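You operate a simulated robot arm through the tools that you are given. There is no shell and no other tool.

You run a simulated robot arm. Do the job below in one go: nothing can be reset, and whatever is moved stays where it is left.

Task
Brush the slate clean, set the pointer to the ticket's grade and shut the pocket board.
Fine: put the brush back, and drop the red catch once the board is shut. Set down upright: blue hand brush. What is to be rubbed or washed off counts as gone when no trace of it is left.

It is judged by the outcome, as a careful person would: the job done as asked, and still so three seconds after it is handed in. It fails if anything else is knocked over, pushed out of place, dropped, spilled or broken.

Robot
A 6-joint arm with a four-finger gripper, fixed in place. Base frame: the origin is on the floor under the middle of its stand, x ahead of it, y to its left, z up. Lengths are in cm, angles in rad, forces in N, time in s.
It reaches about 101.2 cm from its shoulder. Its first joint turns from -2.897 to 2.897 rad. Payload 3.43 kg.
The TCP is the grasp point between the finger pads, 3 cm short of the fingertips. In the tool frame z runs along the fingers and y along their closing line. The gripper opens to 12 cm; its body begins 8.5 cm behind the TCP.
Orientation is that of the tool frame in the base frame, as a unit quaternion [w, x, y, z]. With the fingers straight down and closing along the base's y, the tool's x points along the base's -x, its y along +y and its z along -z.

Tools
- The arm moves only by the tool servo_tool. Its argument "deltas" is a list of rows, each a list of 6 numbers: the shift along the tool's x, y, z in units of 40 mm (1.0 is 40 mm), then the turn, a rotation vector about the tool's x, y, z in units of 8 degrees (1.0 is 8 degrees). In form: [[tx, ty, tz, rx, ry, rz], ...]. A call has 1 to 20 rows; each row shifts and turns the commanded pose from where the row before left it, along the tool's axes as they then stand. "hand" is the closure, from 0 (fully open) to 1 (shut), set as the call begins (left out, the last holds). A call with a number of a shift or a turn outside -1 to 1 is refused whole. Rows are played at 5 a second. More than 5 cm and 0.15 rad between two rows, or a gripper value outside its range, and nothing of the call is played. Where a pose cannot be reached the arm comes as near as it can. A force on the tool above 90 N (or 10 N above the force at the start of the call, whichever is more), or a blocked arm, ends the call early, and 0.2 s more pass. The fingers move at their own pace (about 13.62 cm/s each) and stop on an object; they squeeze with about 23 N. The grip force told is the motor's: it shows also when the fingers shut on nothing. Time passes only in rows, and 0.2 s behind the last, so rows that do not move let the fingers close. The reply holds the time, the measured pose of the TCP, the force on the tool along the base axes, the opening and the grip force, in the units named above and with some noise, with the torque about the TCP (base axes, N m) and any sound that the robot's microphone picked up.
- Cameras (640 x 400 px; columns grow to the right, rows downward): "scene" is fixed at [40, -64.84, 145.91]; the picture's right is [0.96, -0.29, 0.00], its down [-0.06, -0.19, -0.98] and it looks along [0.29, 0.94, -0.20] (base axes); focal length 363 px, centre (320, 200). "wrist" rides on the gripper at [7.2, -1.7, -12] in the tool frame; the picture's right is [0.23, 0.97, 0.00], its down [-0.81, 0.19, -0.55] and it looks along [-0.54, 0.13, 0.83] (tool axes); focal length 275 px, centre (320, 200). There is no depth. A picture from a camera that has moved, and an enlarged one, comes with that camera's place and axes in the base frame and with its lens.
- capture(camera): a new picture of that camera. The clock stands still meanwhile.
- close_up(camera, box): a new picture of the part [left, top, right, bottom] of that camera's present view, enlarged. The clock stands still meanwhile.
- job_done(): hands the job in; it is judged then, once.

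Places have to be worked out from the pictures, the camera data and where the tool is seen. Open the gripper and draw the arm clear of the work before you hand the job in, unless the task says otherwise.

The tools are called after ">>>" by a JSON object that holds its "api" and its "payload". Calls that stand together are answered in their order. servo_tool: Moves the arm, as the interface text tells. Its arguments: {"type":"object","properties":{"deltas":{"type":"array","items":{"type":"array","items":{"type":"number"}}},"hand":{"type":"number"}},"required":["deltas"]} The other tools are called the same way: capture (camera) takes a picture; close_up (camera, box) takes an enlarged picture of a part of a camera's view; job_done () hands the job in.

At the start:

```text
time: 0.0
eef_pos: [35.43, 27.78, 145.03]
tcp_rot: [0.0, 0.0, 1.0, 0.0]
wrist_force: [-0.5, -0.1, -0.3]
moment: [-0.01, 0.01, 0.04]
opening: 11.98
grasp_force: 0.0
```

scene: 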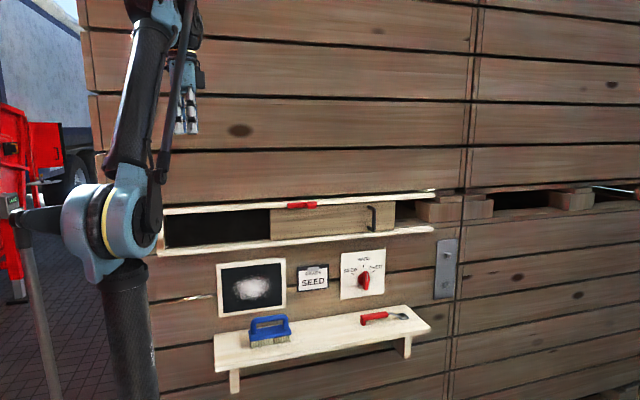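
wrist: 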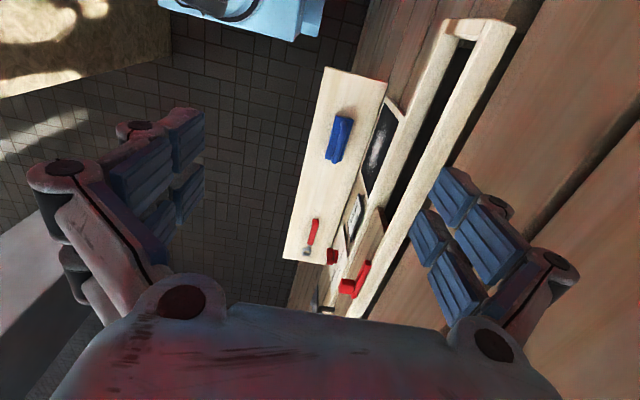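

The scene shows a slate with a chalk smear, a SEED ticket, a dial with a red pointer, a sliding pocket board in rails with a red catch, and a shelf with the blue brush. I'll take close-ups to read the details.

>>> {"api": "close_up", "payload": {"camera": "scene", "box": [280, 230, 440, 330]}}

>>> {"api": "close_up", "payload": {"camera": "scene", "box": [140, 180, 460, 380]}}

>>> {"api": "close_up", "payload": {"camera": "scene", "box": [240, 180, 440, 260]}}

>>> {"api": "close_up", "payload": {"camera": "scene", "box": [200, 250, 300, 360]}}

>>> {"api": "close_up", "payload": {"camera": "wrist", "box": [260, 40, 460, 320]}}

```text
4.00 times, centred on (360, 280) of scene
camera zoom: at [40.0, -64.84, 145.91], right [0.96, -0.29, 0.0], down [-0.06, -0.19, -0.98], along [0.29, 0.94, -0.2], focal length 1453 px, centre (160, -120)
```

zoom: 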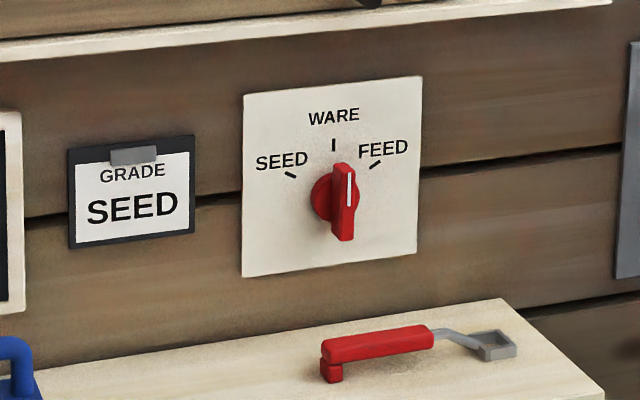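

```text
2.00 times, centred on (300, 280) of scene
camera zoom: at [40.0, -64.84, 145.91], right [0.96, -0.29, 0.0], down [-0.06, -0.19, -0.98], along [0.29, 0.94, -0.2], focal length 726 px, centre (360, 40)
```

zoom: 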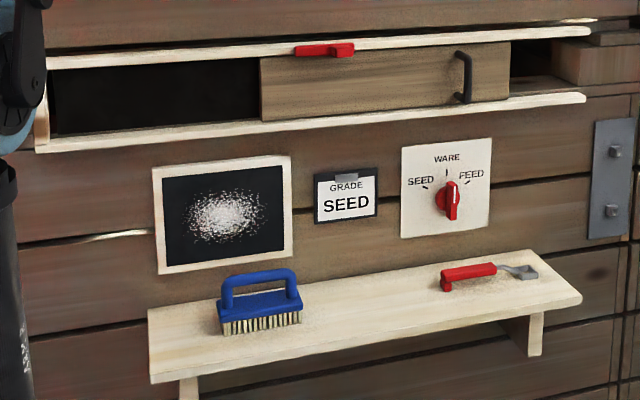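

```text
3.20 times, centred on (340, 220) of scene
camera zoom: at [40.0, -64.84, 145.91], right [0.96, -0.29, 0.0], down [-0.06, -0.19, -0.98], along [0.29, 0.94, -0.2], focal length 1162 px, centre (256, 136)
```

zoom: 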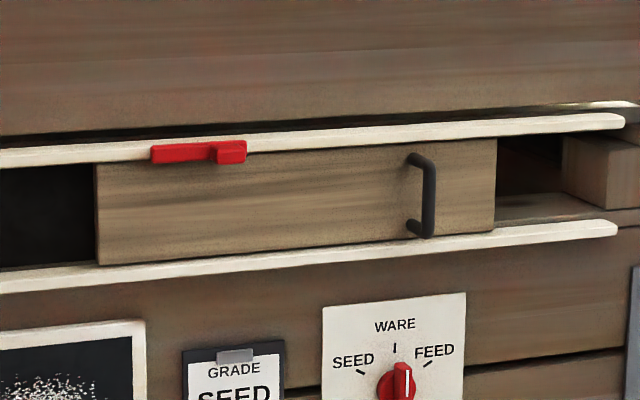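

```text
3.64 times, centred on (250, 305) of scene
camera zoom: at [40.0, -64.84, 145.91], right [0.96, -0.29, 0.0], down [-0.06, -0.19, -0.98], along [0.29, 0.94, -0.2], focal length 1321 px, centre (574, -182)
```

zoom: 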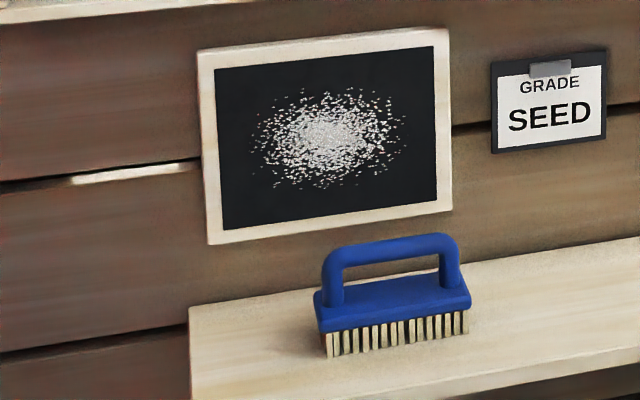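

```text
1.43 times, centred on (360, 180) of wrist
camera zoom: at [28.18, 26.32, 157.22], right [-0.23, 0.97, 0.0], down [0.81, 0.19, 0.55], along [0.54, 0.13, -0.83], focal length 393 px, centre (263, 229)
```

zoom: 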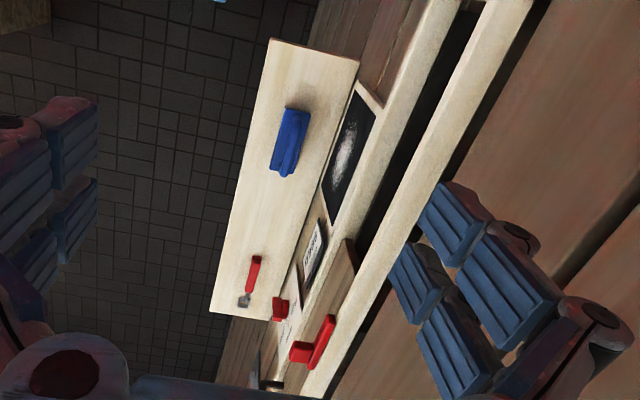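

The ticket says SEED and the pointer is near WARE, so the board has to slide left. Next I want a tighter look at the brush and the catch from the wrist camera to triangulate them.

>>> {"api": "close_up", "payload": {"camera": "wrist", "box": [300, 90, 420, 190]}}

>>> {"api": "close_up", "payload": {"camera": "wrist", "box": [280, 200, 400, 320]}}

>>> {"api": "close_up", "payload": {"camera": "scene", "box": [270, 185, 340, 235]}}

>>> {"api": "close_up", "payload": {"camera": "scene", "box": [0, 0, 220, 400]}}

```text
4.00 times, centred on (360, 140) of wrist
camera zoom: at [28.18, 26.32, 157.22], right [-0.23, 0.97, 0.0], down [0.81, 0.19, 0.55], along [0.54, 0.13, -0.83], focal length 1101 px, centre (160, 440)
```

zoom: 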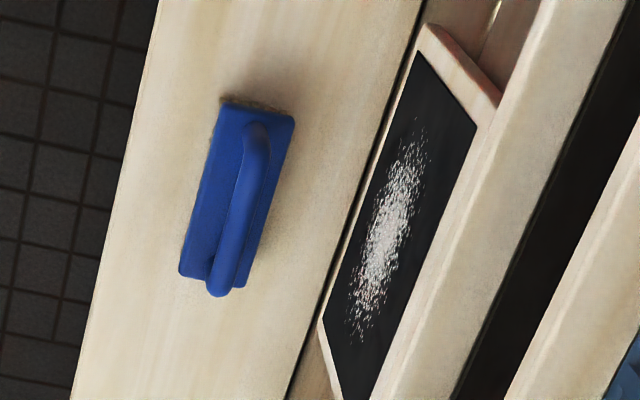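

```text
3.33 times, centred on (340, 260) of wrist
camera zoom: at [28.18, 26.32, 157.22], right [-0.23, 0.97, 0.0], down [0.81, 0.19, 0.55], along [0.54, 0.13, -0.83], focal length 918 px, centre (253, 0)
```

zoom: 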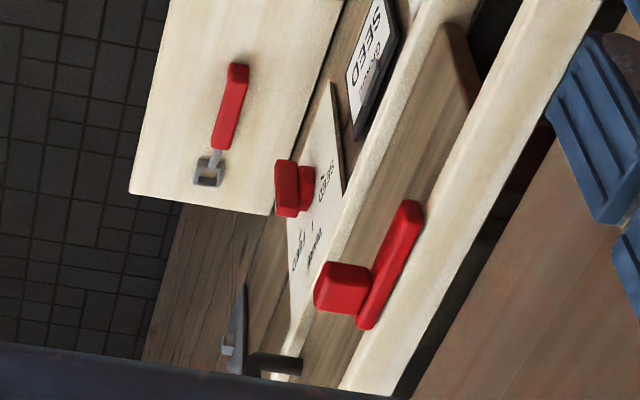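

```text
8.00 times, centred on (305, 210) of scene
camera zoom: at [40.0, -64.84, 145.91], right [0.96, -0.29, 0.0], down [-0.06, -0.19, -0.98], along [0.29, 0.94, -0.2], focal length 2906 px, centre (440, 120)
```

zoom: 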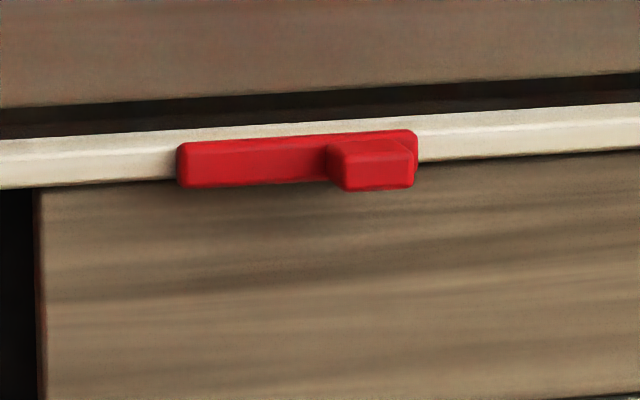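

```text
1.00 times, centred on (110, 200) of scene (not enlarged: the box is as wide or as high as the picture)
camera zoom: at [40.0, -64.84, 145.91], right [0.96, -0.29, 0.0], down [-0.06, -0.19, -0.98], along [0.29, 0.94, -0.2], focal length 363 px, centre (530, 200)
```

zoom: 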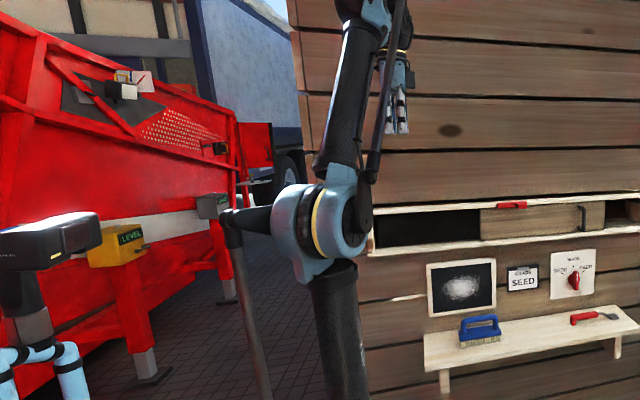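

I put the brush handle bar at about (54.7, 38, 87.5), the shelf top at z≈79.7 and the wall at y≈47. I'll move in front of and above the brush with the fingers half open, then tilt 16° so the gripper body stays clear of the rails.

>>> {"api": "servo_tool", "payload": {"deltas": [[-0.4, 0, 0.9, 0, 0, 0], [-0.4, 0, 0.9, 0, 0, 0], [-0.4, 0, 0.9, 0, 0, 0], [-0.4, 0, 0.9, 0, 0, 0], [-0.4, 0, 0.9, 0, 0, 0], [-0.4, 0, 0.9, 0, 0, 0], [-0.4, 0, 0.9, 0, 0, 0], [-0.4, 0, 0.9, 0, 0, 0], [-0.4, 0, 0.9, 0, 0, 0], [-0.4, 0, 0.9, 0, 0, 0], [-0.4, 0, 0.9, 0, 0, 0], [-0.4, 0, 0.9, 0, 0, 0], [0, 0, 0, -1, 0, 0], [0, 0, 0, -1, 0, 0]], "hand": 0.5}}

>>> {"api": "capture", "payload": {"camera": "wrist"}}

>>> {"api": "capture", "payload": {"camera": "scene"}}

```text
time: 3.0
eef_pos: [53.29, 27.95, 102.54]
tcp_rot: [0.006, -0.001, 0.99, 0.141]
wrist_force: [-0.6, 0.0, -0.3]
moment: [0.03, 0.03, 0.01]
opening: 6.0
grasp_force: 0.0
```

```text
taken
camera wrist: at [45.89, 23.06, 113.5], right [-0.23, 0.93, 0.27], down [0.8, 0.03, 0.59], along [0.55, 0.35, -0.76], focal length 275 px, centre (320, 200)
```

wrist: 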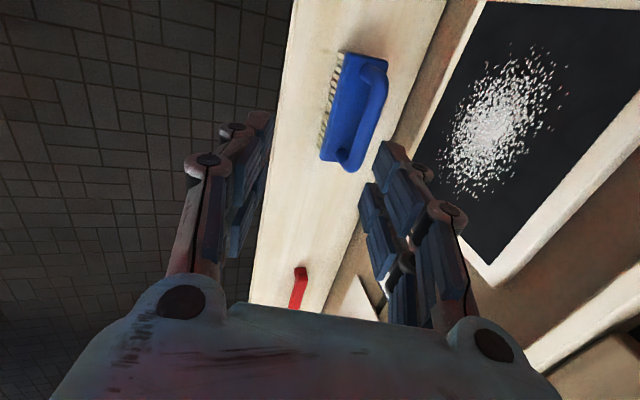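

```text
taken
```

scene: 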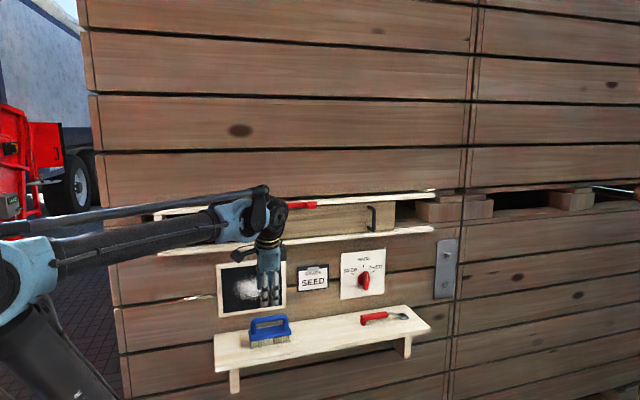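

The brush handle shows clearly in the wrist view. I'll enlarge that part to fix the bar's centre before closing in.

>>> {"api": "close_up", "payload": {"camera": "wrist", "box": [300, 40, 420, 190]}}

>>> {"api": "close_up", "payload": {"camera": "scene", "box": [200, 240, 320, 360]}}

```text
2.67 times, centred on (360, 115) of wrist
camera zoom: at [45.89, 23.06, 113.5], right [-0.23, 0.93, 0.27], down [0.8, 0.03, 0.59], along [0.55, 0.35, -0.76], focal length 734 px, centre (213, 427)
```

zoom: 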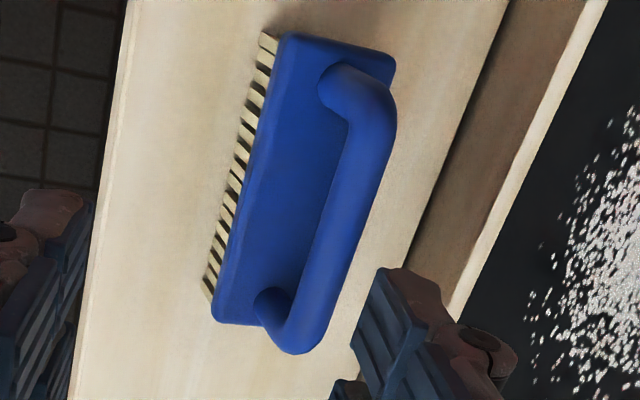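

```text
3.33 times, centred on (260, 300) of scene
camera zoom: at [40.0, -64.84, 145.91], right [0.96, -0.29, 0.0], down [-0.06, -0.19, -0.98], along [0.29, 0.94, -0.2], focal length 1211 px, centre (520, -133)
```

zoom: 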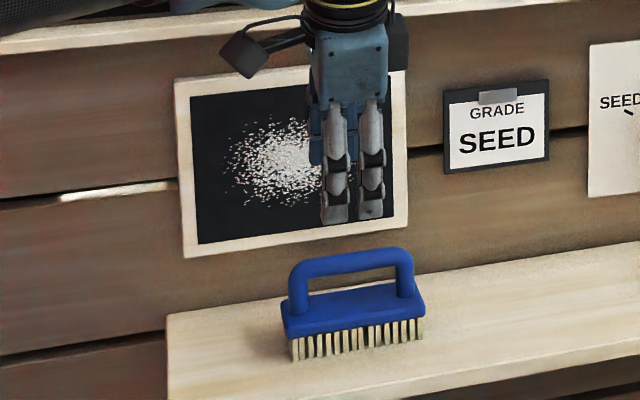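

I'll hold still for a moment to see whether the measured pose settles onto the commanded one.

>>> {"api": "servo_tool", "payload": {"deltas": [[0, 0, 0, 0, 0, 0], [0, 0, 0, 0, 0, 0]]}}

```text
time: 3.6
eef_pos: [53.29, 27.83, 102.38]
tcp_rot: [0.005, 0.0, 0.99, 0.14]
wrist_force: [-0.6, -0.3, 0.0]
moment: [-0.01, 0.02, -0.01]
opening: 5.99
grasp_force: 0.0
```

The arm holds at (53.3, 27.8, 102.4), so from here I'll correct from measured poses. Next I move to about 6 cm above the handle along the tool axis.

>>> {"api": "servo_tool", "payload": {"deltas": [[-0.07, 0.35, 0.62, 0, 0, 0], [-0.07, 0.35, 0.62, 0, 0, 0], [-0.07, 0.35, 0.62, 0, 0, 0], [-0.07, 0.35, 0.62, 0, 0, 0], [0, 0, 0, 0, 0, 0]]}}

>>> {"api": "capture", "payload": {"camera": "wrist"}}

>>> {"api": "close_up", "payload": {"camera": "scene", "box": [200, 230, 340, 360]}}

```text
time: 4.8
eef_pos: [54.62, 36.4, 94.61]
tcp_rot: [0.005, -0.002, 0.99, 0.14]
wrist_force: [0.9, -0.4, -0.4]
moment: [-0.04, 0.0, -0.02]
opening: 6.0
grasp_force: 0.0
```

```text
taken
camera wrist: at [47.26, 31.49, 105.66], right [-0.23, 0.94, 0.27], down [0.8, 0.03, 0.59], along [0.55, 0.35, -0.76], focal length 275 px, centre (320, 200)
```

wrist: 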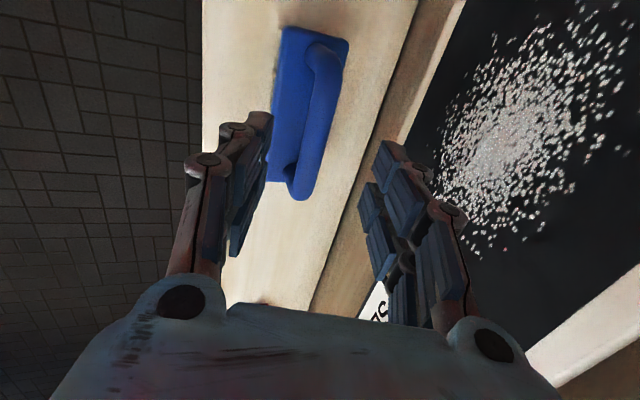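

```text
3.08 times, centred on (270, 295) of scene
camera zoom: at [40.0, -64.84, 145.91], right [0.96, -0.29, 0.0], down [-0.06, -0.19, -0.98], along [0.29, 0.94, -0.2], focal length 1118 px, centre (474, -92)
```

zoom: 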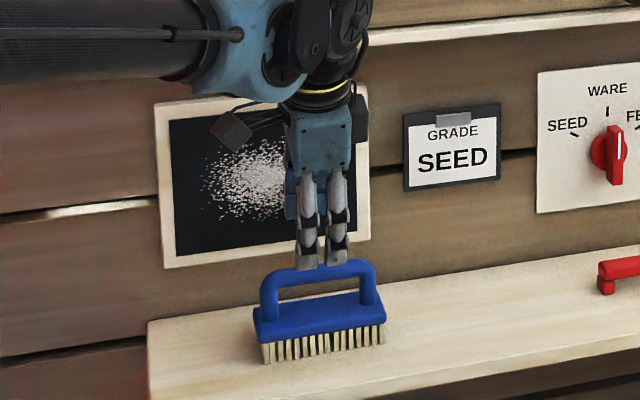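

The bar lies about 1 cm ahead of the tool axis, and the fingers are centred along its length. I'll descend about 6 cm with a small correction.

>>> {"api": "servo_tool", "payload": {"deltas": [[0.03, -0.05, 0.4, 0, 0, 0], [0.03, -0.05, 0.4, 0, 0, 0], [0.02, -0.05, 0.4, 0, 0, 0], [0, 0, 0.3, 0, 0, 0], [0, 0, 0, 0, 0, 0]]}}

>>> {"api": "capture", "payload": {"camera": "wrist"}}

>>> {"api": "close_up", "payload": {"camera": "scene", "box": [200, 230, 340, 360]}}

```text
time: 6.0
eef_pos: [54.41, 37.14, 88.39]
tcp_rot: [0.005, 0.0, 0.99, 0.14]
wrist_force: [1.3, 0.7, -0.1]
moment: [0.0, -0.03, 0.01]
opening: 6.0
grasp_force: 0.0
```

```text
taken
camera wrist: at [47.04, 32.3, 99.53], right [-0.23, 0.94, 0.27], down [0.8, 0.03, 0.59], along [0.55, 0.35, -0.76], focal length 275 px, centre (320, 200)
```

wrist: 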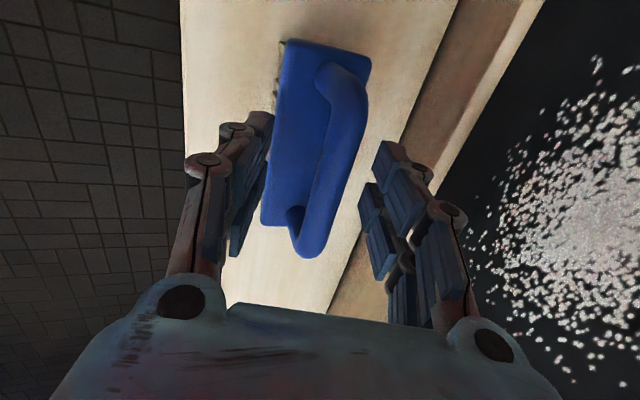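

```text
3.08 times, centred on (270, 295) of scene
camera zoom: at [40.0, -64.84, 145.91], right [0.96, -0.29, 0.0], down [-0.06, -0.19, -0.98], along [0.29, 0.94, -0.2], focal length 1118 px, centre (474, -92)
```

zoom: 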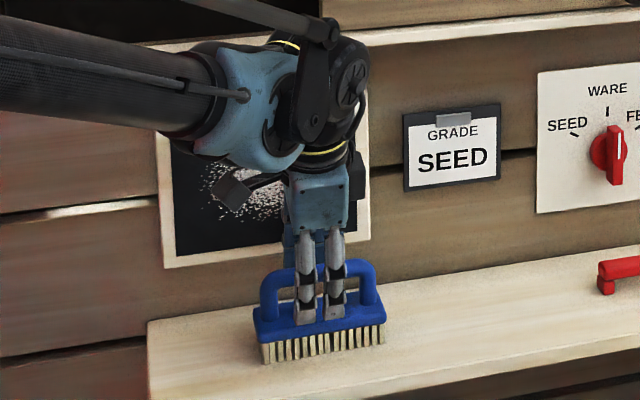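

The fingers straddle the bar, but the front tips are close to block height. I'll raise 0.4 cm, shift slightly toward the wall and close.

>>> {"api": "servo_tool", "payload": {"deltas": [[0, 0.07, -0.1, 0, 0, 0], [0, 0, 0, 0, 0, 0]]}}

>>> {"api": "servo_tool", "payload": {"deltas": [[0, 0, 0, 0, 0, 0], [0, 0, 0, 0, 0, 0], [0, 0, 0, 0, 0, 0], [0, 0, 0, 0, 0, 0]], "hand": 1.0}}

>>> {"api": "capture", "payload": {"camera": "wrist"}}

>>> {"api": "close_up", "payload": {"camera": "scene", "box": [200, 230, 340, 360]}}

```text
time: 6.6
eef_pos: [54.44, 37.28, 89.04]
tcp_rot: [0.005, -0.001, 0.99, 0.14]
wrist_force: [0.9, 0.7, 0.1]
moment: [-0.03, 0.0, -0.03]
opening: 6.0
grasp_force: 0.0
```

```text
time: 7.6
eef_pos: [54.48, 37.29, 89.02]
tcp_rot: [0.005, -0.001, 0.99, 0.14]
wrist_force: [0.2, 2.3, 5.9]
moment: [0.07, 0.13, -0.05]
opening: 1.7
grasp_force: 22.9
```

```text
taken
camera wrist: at [47.05, 32.46, 100.11], right [-0.23, 0.94, 0.27], down [0.8, 0.03, 0.59], along [0.55, 0.35, -0.76], focal length 275 px, centre (320, 200)
```

wrist: 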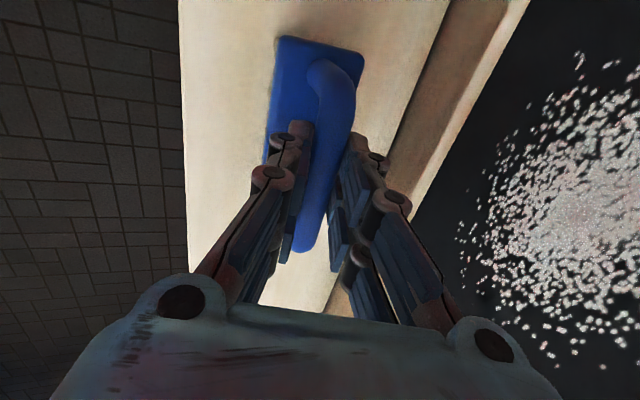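

```text
3.08 times, centred on (270, 295) of scene
camera zoom: at [40.0, -64.84, 145.91], right [0.96, -0.29, 0.0], down [-0.06, -0.19, -0.98], along [0.29, 0.94, -0.2], focal length 1118 px, centre (474, -92)
```

zoom: 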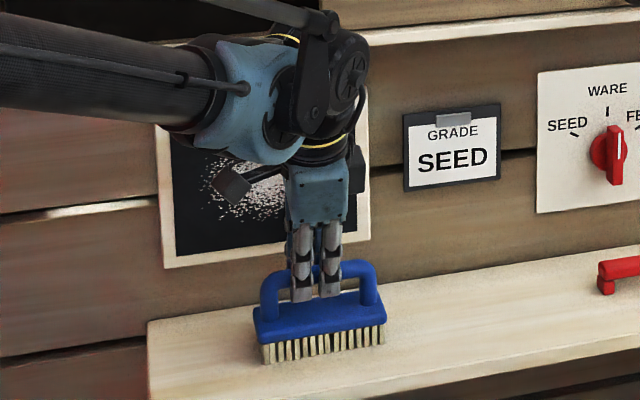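

The handle is gripped with an opening of 1.7 cm, and the brush hasn't moved. This pose (54.48, 37.29, 89.02) is the one to return to. I'll lift the brush gently and draw it away from the wall.

>>> {"api": "servo_tool", "payload": {"deltas": [[0, 0.07, -0.24, 0, 0, 0], [0, 0.1, -0.36, 0, 0, 0], [0, 0.1, -0.36, 0, 0, 0], [0, -0.3, -0.4, 0, 0, 0], [0, -0.4, -0.4, 0, 0, 0], [0, -0.4, -0.4, 0, 0, 0], [0, -0.4, -0.4, 0, 0, 0], [0, -0.4, -0.2, 0, 0, 0], [0, 0, 0, 0, 0, 0]]}}

>>> {"api": "capture", "payload": {"camera": "scene"}}

>>> {"api": "capture", "payload": {"camera": "wrist"}}

```text
time: 9.6
eef_pos: [54.39, 27.83, 97.82]
tcp_rot: [0.005, -0.001, 0.99, 0.14]
wrist_force: [0.5, 0.1, -0.5]
moment: [-0.02, -0.02, 0.01]
opening: 0.0
grasp_force: 22.8
```

```text
taken
```

scene: 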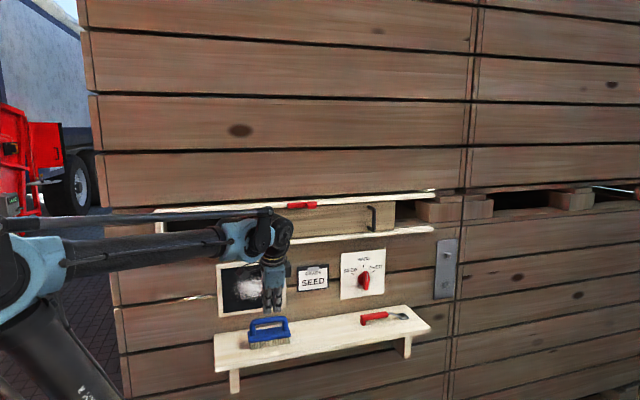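

```text
taken
camera wrist: at [47.01, 22.92, 108.89], right [-0.23, 0.94, 0.27], down [0.8, 0.03, 0.59], along [0.55, 0.35, -0.76], focal length 275 px, centre (320, 200)
```

wrist: 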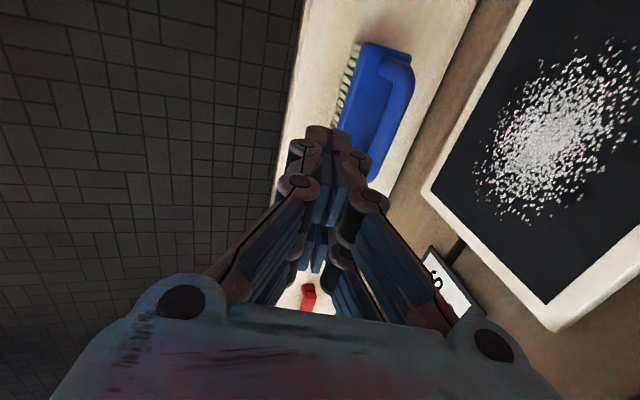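

The bar slipped out and the brush is still on the shelf. I'll check whether it has shifted before I try again.

>>> {"api": "close_up", "payload": {"camera": "scene", "box": [200, 240, 320, 360]}}

>>> {"api": "close_up", "payload": {"camera": "wrist", "box": [270, 20, 450, 320]}}

```text
3.33 times, centred on (260, 300) of scene
camera zoom: at [40.0, -64.84, 145.91], right [0.96, -0.29, 0.0], down [-0.06, -0.19, -0.98], along [0.29, 0.94, -0.2], focal length 1211 px, centre (520, -133)
```

zoom: 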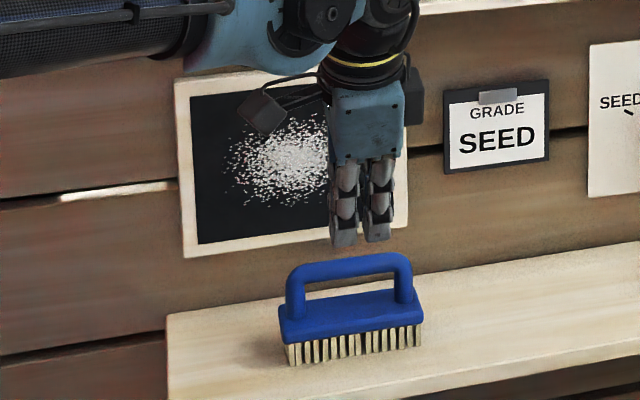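

```text
1.33 times, centred on (360, 170) of wrist
camera zoom: at [47.01, 22.92, 108.89], right [-0.23, 0.94, 0.27], down [0.8, 0.03, 0.59], along [0.55, 0.35, -0.76], focal length 367 px, centre (267, 240)
```

zoom: 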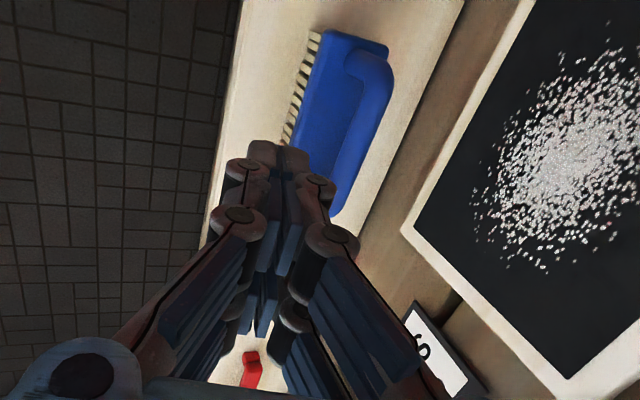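

The brush moved only about 0.8 cm toward the front. The bar was probably too far out toward the fingertips, so the fingers splayed and it slid out. I'll reopen, make the tool nearly vertical (4° tilt) and come back with the bar right at the TCP.

>>> {"api": "servo_tool", "payload": {"deltas": [[0, 0, -0.3, 0.75, 0, 0], [0, 0, 0, 0.75, 0, 0], [0, 0, 0, 0, 0, 0]], "hand": 0.5}}

>>> {"api": "servo_tool", "payload": {"deltas": [[0, 0.5, 0.2, 0, 0, 0], [0, 0.5, 0.2, 0, 0, 0], [0, 0.5, 0.25, 0, 0, 0], [0, 0.5, 0.25, 0, 0, 0], [0, 0, 0, 0, 0, 0]]}}

>>> {"api": "capture", "payload": {"camera": "wrist"}}

>>> {"api": "close_up", "payload": {"camera": "scene", "box": [200, 230, 340, 360]}}

```text
time: 10.4
eef_pos: [54.41, 27.46, 98.92]
tcp_rot: [0.006, -0.001, 0.999, 0.035]
wrist_force: [-0.7, -0.5, -0.9]
moment: [0.04, 0.02, -0.02]
opening: 6.01
grasp_force: 0.1
```

```text
time: 11.6
eef_pos: [54.0, 35.79, 95.97]
tcp_rot: [0.006, -0.001, 0.999, 0.037]
wrist_force: [0.2, 0.0, -0.7]
moment: [-0.01, -0.03, -0.02]
opening: 6.0
grasp_force: 0.1
```

```text
taken
camera wrist: at [46.6, 33.32, 107.8], right [-0.23, 0.97, 0.07], down [0.8, 0.15, 0.57], along [0.55, 0.19, -0.82], focal length 275 px, centre (320, 200)
```

wrist: 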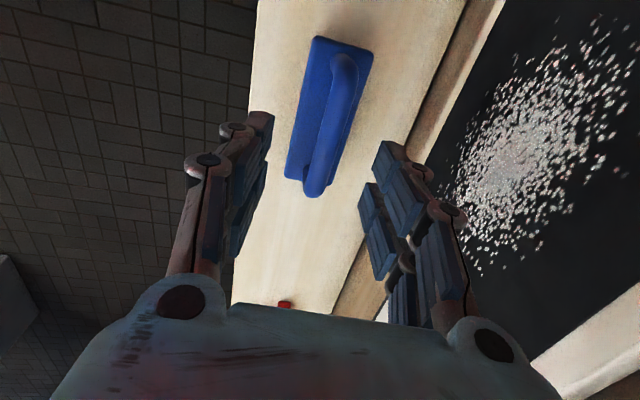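

```text
3.08 times, centred on (270, 295) of scene
camera zoom: at [40.0, -64.84, 145.91], right [0.96, -0.29, 0.0], down [-0.06, -0.19, -0.98], along [0.29, 0.94, -0.2], focal length 1118 px, centre (474, -92)
```

zoom: 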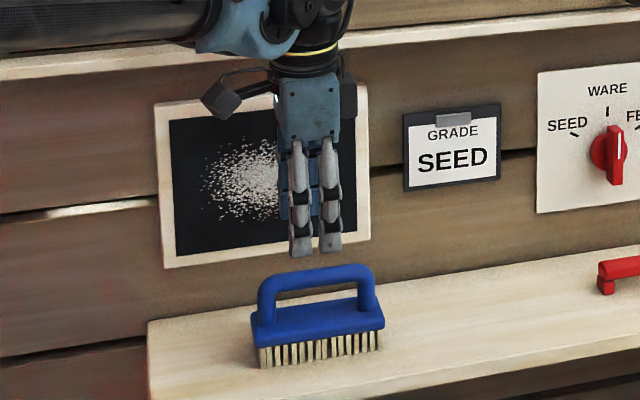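

I'll take enlarged views from both cameras to pin down the bar's height and y.

>>> {"api": "close_up", "payload": {"camera": "wrist", "box": [270, 30, 390, 210]}}

>>> {"api": "close_up", "payload": {"camera": "scene", "box": [240, 300, 300, 350]}}

```text
2.22 times, centred on (330, 120) of wrist
camera zoom: at [46.6, 33.32, 107.8], right [-0.23, 0.97, 0.07], down [0.8, 0.15, 0.57], along [0.55, 0.19, -0.82], focal length 612 px, centre (298, 378)
```

zoom: 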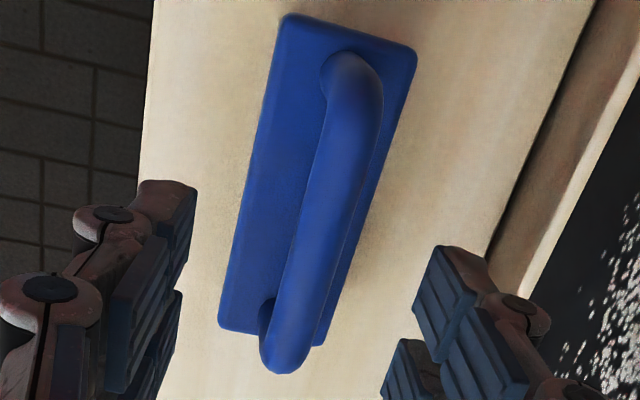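

```text
8.00 times, centred on (270, 325) of scene
camera zoom: at [40.0, -64.84, 145.91], right [0.96, -0.29, 0.0], down [-0.06, -0.19, -0.98], along [0.29, 0.94, -0.2], focal length 2906 px, centre (720, -800)
```

zoom: 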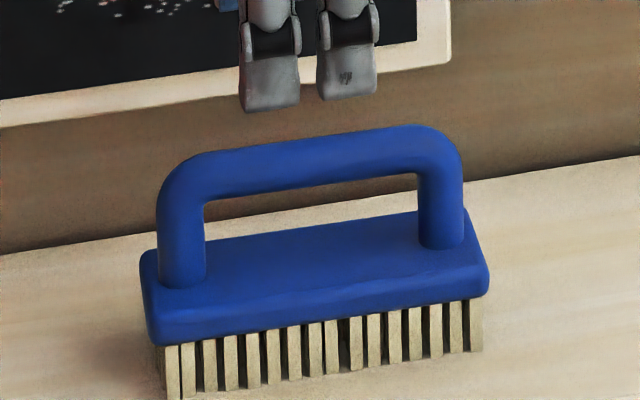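

From both views the bar centre is near (55.0, 37.2, 87.4), and the block top is about 3.75 cm below it. I'll descend so that the bar sits at the TCP.

>>> {"api": "servo_tool", "payload": {"deltas": [[-0.05, 0.04, 0.35, 0, 0, 0], [-0.05, 0.04, 0.35, 0, 0, 0], [-0.05, 0.04, 0.35, 0, 0, 0], [-0.05, 0.04, 0.35, 0, 0, 0], [-0.03, 0.04, 0.35, 0, 0, 0], [0, 0, 0, 0, 0, 0]]}}

>>> {"api": "close_up", "payload": {"camera": "wrist", "box": [200, 30, 440, 330]}}

>>> {"api": "close_up", "payload": {"camera": "scene", "box": [240, 300, 300, 350]}}

```text
time: 13.0
eef_pos: [55.15, 37.12, 88.92]
tcp_rot: [0.005, 0.0, 0.999, 0.035]
wrist_force: [-0.5, 0.2, 0.1]
moment: [-0.04, 0.0, 0.01]
opening: 6.01
grasp_force: 0.1
```

```text
1.33 times, centred on (320, 180) of wrist
camera zoom: at [47.84, 34.74, 100.92], right [-0.23, 0.97, 0.07], down [0.8, 0.15, 0.57], along [0.55, 0.19, -0.82], focal length 367 px, centre (320, 227)
```

zoom: 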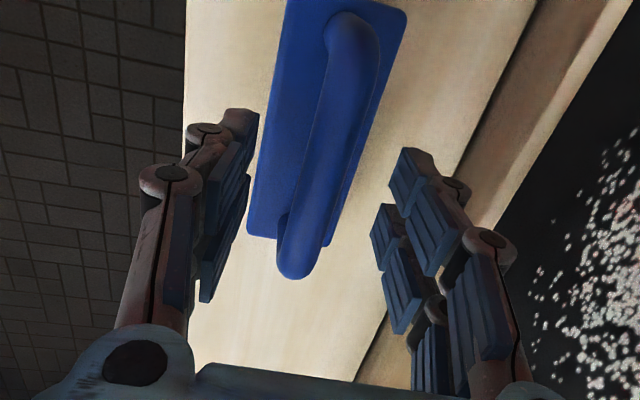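

```text
8.00 times, centred on (270, 325) of scene
camera zoom: at [40.0, -64.84, 145.91], right [0.96, -0.29, 0.0], down [-0.06, -0.19, -0.98], along [0.29, 0.94, -0.2], focal length 2906 px, centre (720, -800)
```

zoom: 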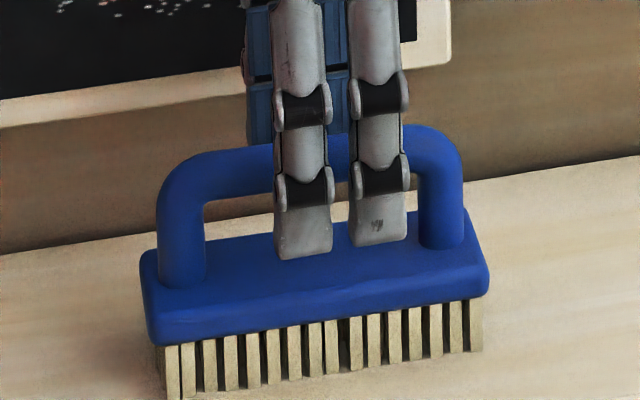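

The arm is at z = 88.9 and centred on the bar, and each finger has a short hinged tip link. I'll go down another 1.3 cm so the bar sits above those tip joints, then close.

>>> {"api": "servo_tool", "payload": {"deltas": [[0, 0.02, 0.18, 0, 0, 0], [0, 0.02, 0.18, 0, 0, 0], [0, 0, 0, 0, 0, 0]]}}

>>> {"api": "servo_tool", "payload": {"deltas": [[0, 0, 0, 0, 0, 0], [0, 0, 0, 0, 0, 0], [0, 0, 0, 0, 0, 0], [0, 0, 0, 0, 0, 0]], "hand": 1.0}}

>>> {"api": "close_up", "payload": {"camera": "wrist", "box": [200, 30, 440, 330]}}

>>> {"api": "close_up", "payload": {"camera": "scene", "box": [240, 300, 300, 350]}}

```text
time: 13.8
eef_pos: [55.11, 37.5, 87.71]
tcp_rot: [0.006, 0.0, 0.999, 0.036]
wrist_force: [-0.2, -0.1, 0.0]
moment: [0.0, 0.0, 0.0]
opening: 6.0
grasp_force: 0.1
```

```text
time: 14.8
eef_pos: [55.08, 37.44, 87.62]
tcp_rot: [0.006, 0.001, 0.999, 0.036]
wrist_force: [-0.1, -0.2, 0.4]
moment: [-0.01, -0.01, -0.01]
opening: 1.62
grasp_force: 22.6
```

```text
1.33 times, centred on (320, 180) of wrist
camera zoom: at [47.79, 35.08, 99.56], right [-0.23, 0.97, 0.07], down [0.8, 0.15, 0.57], along [0.55, 0.19, -0.82], focal length 367 px, centre (320, 227)
```

zoom: 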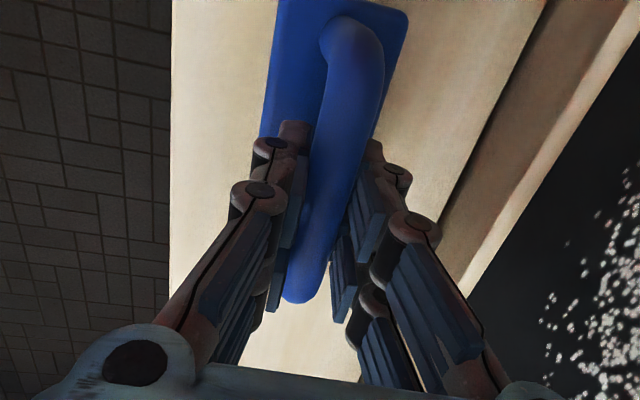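

```text
8.00 times, centred on (270, 325) of scene
camera zoom: at [40.0, -64.84, 145.91], right [0.96, -0.29, 0.0], down [-0.06, -0.19, -0.98], along [0.29, 0.94, -0.2], focal length 2906 px, centre (720, -800)
```

zoom: 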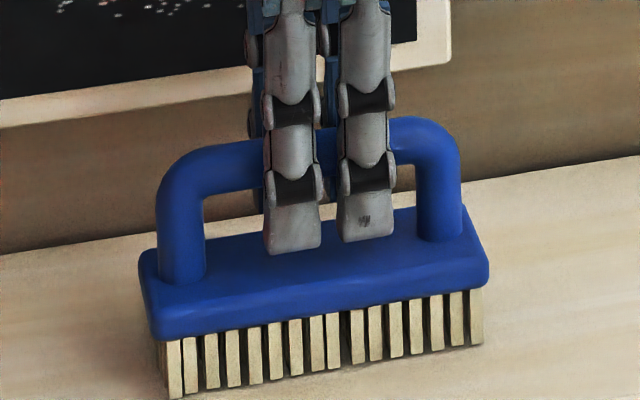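

The grip is clean this time: almost no reaction force and an opening of 1.62 cm. I'll lift slowly by about 3 cm and check that it holds.

>>> {"api": "servo_tool", "payload": {"deltas": [[0, 0, -0.1, 0, 0, 0], [0, 0, -0.15, 0, 0, 0], [0, 0, -0.2, 0, 0, 0], [0, 0, -0.25, 0, 0, 0], [0, 0, 0, 0, 0, 0]]}}

>>> {"api": "close_up", "payload": {"camera": "scene", "box": [220, 270, 320, 350]}}

```text
time: 16.0
eef_pos: [55.05, 37.23, 90.48]
tcp_rot: [0.005, 0.0, 0.999, 0.037]
wrist_force: [-0.1, -0.2, -1.4]
moment: [0.0, -0.01, -0.01]
opening: 1.59
grasp_force: 23.2
```

```text
5.00 times, centred on (270, 310) of scene
camera zoom: at [40.0, -64.84, 145.91], right [0.96, -0.29, 0.0], down [-0.06, -0.19, -0.98], along [0.29, 0.94, -0.2], focal length 1816 px, centre (570, -350)
```

zoom: 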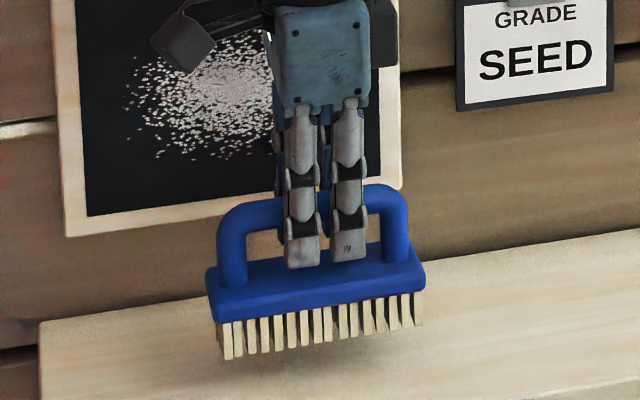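

The brush is held and clear of the shelf, and it weighs about 1 N. I'll back away from the wall toward the slate's x, then turn the bristles to face the wall.

>>> {"api": "servo_tool", "payload": {"deltas": [[0.1, -0.3, -0.25, 0, 0, 0], [0.15, -0.5, -0.28, 0, 0, 0], [0.15, -0.5, -0.28, 0, 0, 0], [0.15, -0.5, -0.28, 0, 0, 0], [0.15, -0.5, -0.28, 0, 0, 0], [0.1, -0.3, -0.1, 0, 0, 0], [0, 0, 0, 0, 0, 0]]}}

>>> {"api": "servo_tool", "payload": {"deltas": [[0, 0, 0, -0.5, 0, 0], [0, 0, 0, -0.75, 0, 0], [0, 0, 0, -0.8, 0, 0], [0, 0, 0, -0.8, 0, 0], [0, 0, 0, -0.8, 0, 0], [0, 0, 0, -0.8, 0, 0], [0, 0, 0, 0, 0, 0]]}}

>>> {"api": "capture", "payload": {"camera": "scene"}}

```text
time: 17.6
eef_pos: [51.92, 26.37, 95.46]
tcp_rot: [0.006, -0.001, 0.999, 0.035]
wrist_force: [-0.3, 0.0, -1.2]
moment: [0.0, -0.04, -0.02]
opening: 1.61
grasp_force: 23.6
```

```text
time: 19.2
eef_pos: [51.88, 26.52, 95.55]
tcp_rot: [0.005, -0.002, 0.941, 0.339]
wrist_force: [-0.3, 0.3, -0.3]
moment: [-0.03, 0.0, -0.01]
opening: 1.63
grasp_force: 22.7
```

```text
taken
```

scene: 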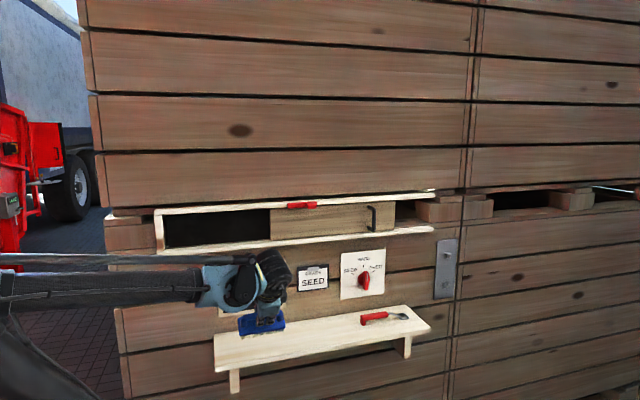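

The tool is at 39.6° tilt and the brush is still held. I'll finish the turn to about 94°, which makes the bristles square to the wall.

>>> {"api": "servo_tool", "payload": {"deltas": [[0, 0, 0, -0.8, 0, 0], [0, 0, 0, -0.8, 0, 0], [0, 0, 0, -0.8, 0, 0], [0, 0, 0, -0.8, 0, 0], [0, 0, 0, -0.8, 0, 0], [0, 0, 0, -0.8, 0, 0], [0, 0, 0, -0.8, 0, 0], [0, 0, 0, -0.8, 0, 0], [0, 0, 0, -0.4, 0, 0], [0, 0, 0, 0, 0, 0]]}}

>>> {"api": "capture", "payload": {"camera": "scene"}}

>>> {"api": "capture", "payload": {"camera": "wrist"}}

```text
time: 21.4
eef_pos: [51.87, 26.35, 95.52]
tcp_rot: [0.004, -0.004, 0.681, 0.732]
wrist_force: [0.0, -0.1, -1.5]
moment: [-0.02, 0.01, 0.02]
opening: 1.66
grasp_force: 23.0
```

```text
taken
```

scene: 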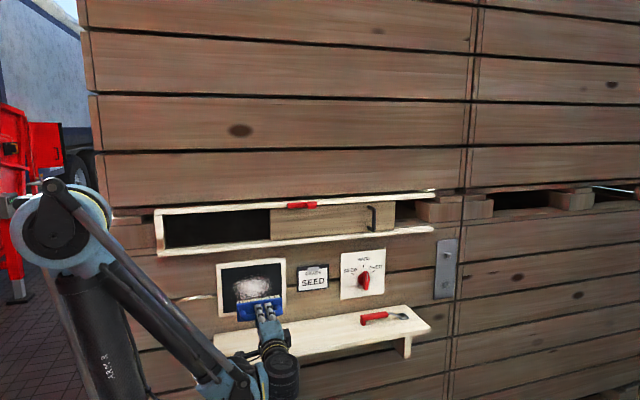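

```text
taken
camera wrist: at [44.71, 14.66, 92.86], right [-0.24, -0.07, 0.97], down [0.81, -0.57, 0.16], along [0.54, 0.82, 0.19], focal length 275 px, centre (320, 200)
```

wrist: 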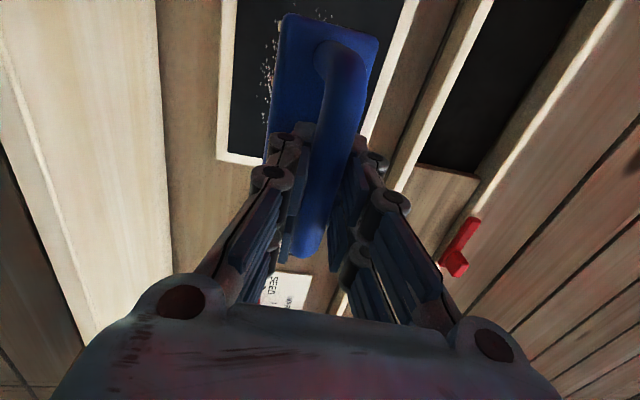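

The brush now faces the slate at 94° tilt. I'll bring it to about 2 cm short of the slate, at x≈51.7, z≈94.6.

>>> {"api": "servo_tool", "payload": {"deltas": [[0.01, -0.08, 0.4, 0, 0, 0], [0.01, -0.08, 0.5, 0, 0, 0], [0.01, -0.08, 0.5, 0, 0, 0], [0.01, -0.08, 0.5, 0, 0, 0], [0.01, -0.08, 0.5, 0, 0, 0], [0, 0, 0, 0, 0, 0]]}}

>>> {"api": "capture", "payload": {"camera": "wrist"}}

>>> {"api": "close_up", "payload": {"camera": "scene", "box": [200, 250, 320, 400]}}

```text
time: 22.8
eef_pos: [51.82, 36.16, 94.8]
tcp_rot: [0.003, -0.003, 0.681, 0.732]
wrist_force: [0.5, 0.3, -1.5]
moment: [-0.06, -0.03, 0.0]
opening: 1.67
grasp_force: 23.2
```

```text
taken
camera wrist: at [44.6, 24.35, 92.19], right [-0.24, -0.07, 0.97], down [0.81, -0.57, 0.16], along [0.54, 0.82, 0.19], focal length 275 px, centre (320, 200)
```

wrist: 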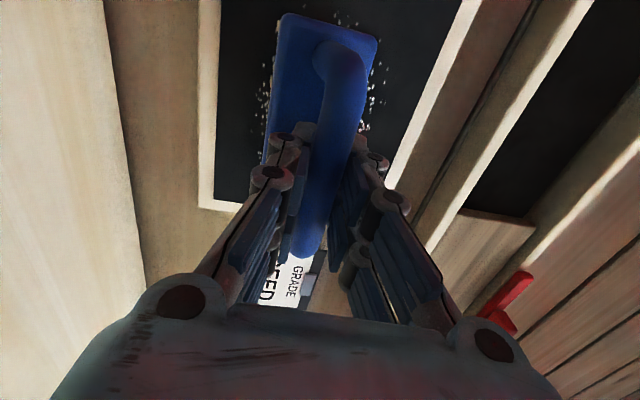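

```text
2.67 times, centred on (260, 325) of scene
camera zoom: at [40.0, -64.84, 145.91], right [0.96, -0.29, 0.0], down [-0.06, -0.19, -0.98], along [0.29, 0.94, -0.2], focal length 969 px, centre (480, -133)
```

zoom: 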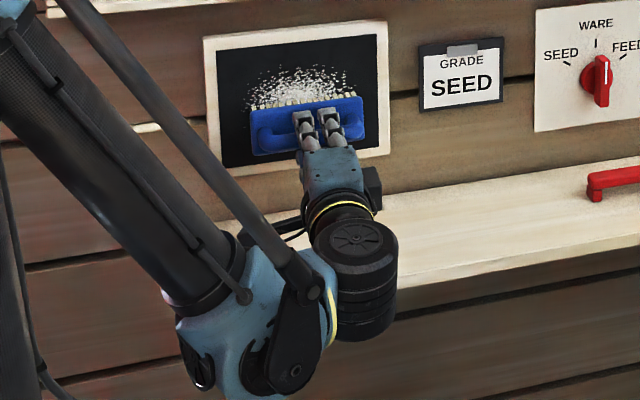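

The brush is in front of the smear and inside the frame, with the wrist clear of the shelf. Now I'll ease forward in small steps and watch the y force for contact.

>>> {"api": "servo_tool", "payload": {"deltas": [[0, 0, 0.12, 0, 0, 0], [0, 0, 0.12, 0, 0, 0], [0, 0, 0.12, 0, 0, 0], [0, 0, 0, 0, 0, 0]]}}

>>> {"api": "servo_tool", "payload": {"deltas": [[0, 0, 0.1, 0, 0, 0], [0, 0, 0, 0, 0, 0]]}}

>>> {"api": "servo_tool", "payload": {"deltas": [[0, 0, 0.08, 0, 0, 0], [0, 0, 0, 0, 0, 0]]}}

```text
time: 23.8
eef_pos: [51.87, 37.55, 94.9]
tcp_rot: [0.003, -0.004, 0.681, 0.732]
wrist_force: [-0.1, 0.1, -1.2]
moment: [-0.05, -0.01, 0.0]
opening: 1.69
grasp_force: 23.3
```

```text
time: 24.4
eef_pos: [51.84, 37.9, 94.75]
tcp_rot: [0.004, -0.003, 0.681, 0.732]
wrist_force: [-2.4, -3.3, -0.5]
moment: [-0.01, -0.03, -0.06]
opening: 1.67
grasp_force: 23.5
```

```text
time: 25.0
eef_pos: [51.76, 38.12, 94.78]
tcp_rot: [0.005, -0.004, 0.682, 0.732]
wrist_force: [-1.3, -9.4, -2.1]
moment: [0.03, -0.04, -0.08]
opening: 1.71
grasp_force: 23.1
```

Contact starts at TCP y≈37.85, and the brush is now pressing with about 9 N. I'll scrub sideways at this height, staying inside the frame.

>>> {"api": "servo_tool", "payload": {"deltas": [[-0.3, 0, 0, 0, 0, 0], [-0.25, 0, 0, 0, 0, 0], [0.3, 0, 0, 0, 0, 0], [0.3, 0, 0, 0, 0, 0], [0.3, 0, 0, 0, 0, 0], [0.25, 0, 0, 0, 0, 0], [-0.3, 0, 0, 0, 0, 0], [-0.3, 0, 0, 0, 0, 0], [0, 0, 0, 0, 0, 0]]}}

>>> {"api": "close_up", "payload": {"camera": "scene", "box": [200, 250, 320, 400]}}

>>> {"api": "capture", "payload": {"camera": "wrist"}}

```text
time: 27.0
eef_pos: [51.92, 38.47, 94.67]
tcp_rot: [0.004, -0.004, 0.681, 0.732]
wrist_force: [-0.8, -0.5, -0.7]
moment: [-0.01, -0.06, -0.06]
opening: 1.66
grasp_force: 23.0
```

```text
2.67 times, centred on (260, 325) of scene
camera zoom: at [40.0, -64.84, 145.91], right [0.96, -0.29, 0.0], down [-0.06, -0.19, -0.98], along [0.29, 0.94, -0.2], focal length 969 px, centre (480, -133)
```

zoom: 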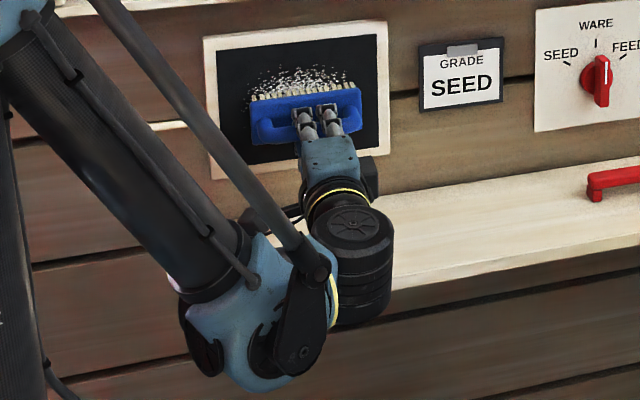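

```text
taken
camera wrist: at [44.69, 26.65, 92.22], right [-0.24, -0.07, 0.97], down [0.81, -0.57, 0.16], along [0.54, 0.82, 0.19], focal length 275 px, centre (320, 200)
```

wrist: 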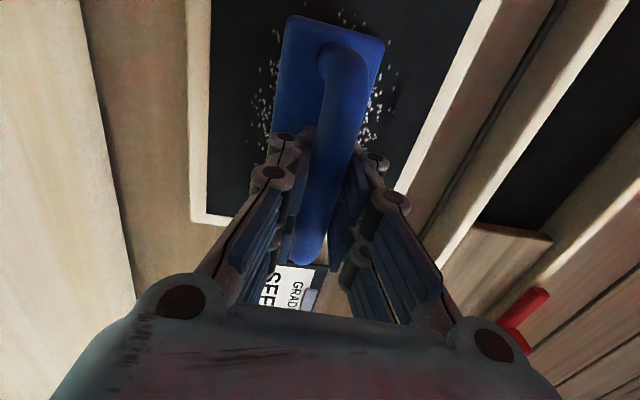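

The force fell to about 0.5 N, so the handle seems to have slid a little back into the fingers. I'll press in again in small steps.

>>> {"api": "servo_tool", "payload": {"deltas": [[0, 0, 0.06, 0, 0, 0], [0, 0, 0, 0, 0, 0]]}}

>>> {"api": "servo_tool", "payload": {"deltas": [[0, 0, 0.05, 0, 0, 0], [0, 0, 0, 0, 0, 0]]}}

```text
time: 27.6
eef_pos: [51.98, 38.63, 94.69]
tcp_rot: [0.004, -0.004, 0.681, 0.732]
wrist_force: [4.3, -9.3, -2.1]
moment: [0.02, 0.05, -0.29]
opening: 1.64
grasp_force: 23.4
```

```text
time: 28.2
eef_pos: [51.75, 38.77, 94.75]
tcp_rot: [0.004, -0.004, 0.681, 0.732]
wrist_force: [4.6, -18.7, -5.4]
moment: [0.01, 0.0, -0.09]
opening: 1.6
grasp_force: 22.8
```

It presses firmly now at about 19 N. I'll scrub up to z≈98 and sideways there.

>>> {"api": "servo_tool", "payload": {"deltas": [[0, 0.25, 0.018, 0, 0, 0], [0, 0.25, 0.018, 0, 0, 0], [0, 0.3, 0.02, 0, 0, 0], [-0.3, 0, 0, 0, 0, 0], [-0.25, 0, 0, 0, 0, 0], [0.3, 0, 0, 0, 0, 0], [0.3, 0, 0, 0, 0, 0], [0.3, 0, 0, 0, 0, 0], [0.25, 0, 0, 0, 0, 0], [-0.3, 0, 0, 0, 0, 0], [-0.3, 0, 0, 0, 0, 0], [0, 0, 0, 0, 0, 0]]}}

>>> {"api": "capture", "payload": {"camera": "wrist"}}

>>> {"api": "close_up", "payload": {"camera": "scene", "box": [200, 250, 320, 400]}}

```text
time: 30.8
eef_pos: [51.68, 38.87, 98.02]
tcp_rot: [0.003, -0.004, 0.681, 0.732]
wrist_force: [-4.5, -8.3, -0.7]
moment: [-0.01, -0.02, 0.03]
opening: 1.61
grasp_force: 22.8
```

```text
taken
camera wrist: at [44.44, 27.02, 95.47], right [-0.24, -0.07, 0.97], down [0.81, -0.56, 0.16], along [0.54, 0.82, 0.19], focal length 275 px, centre (320, 200)
```

wrist: 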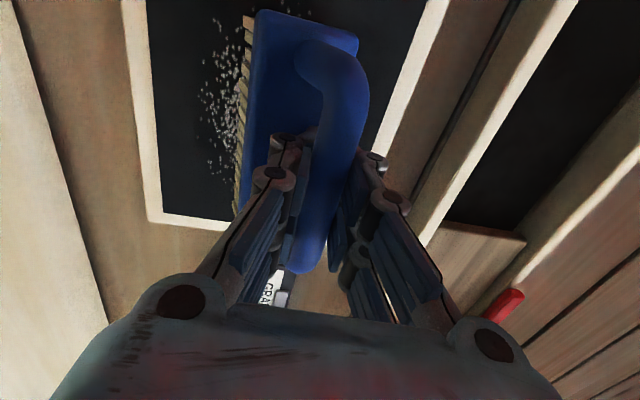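

```text
2.67 times, centred on (260, 325) of scene
camera zoom: at [40.0, -64.84, 145.91], right [0.96, -0.29, 0.0], down [-0.06, -0.19, -0.98], along [0.29, 0.94, -0.2], focal length 969 px, centre (480, -133)
```

zoom: 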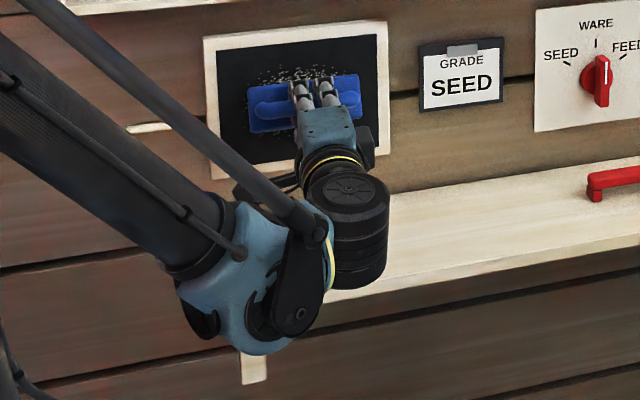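

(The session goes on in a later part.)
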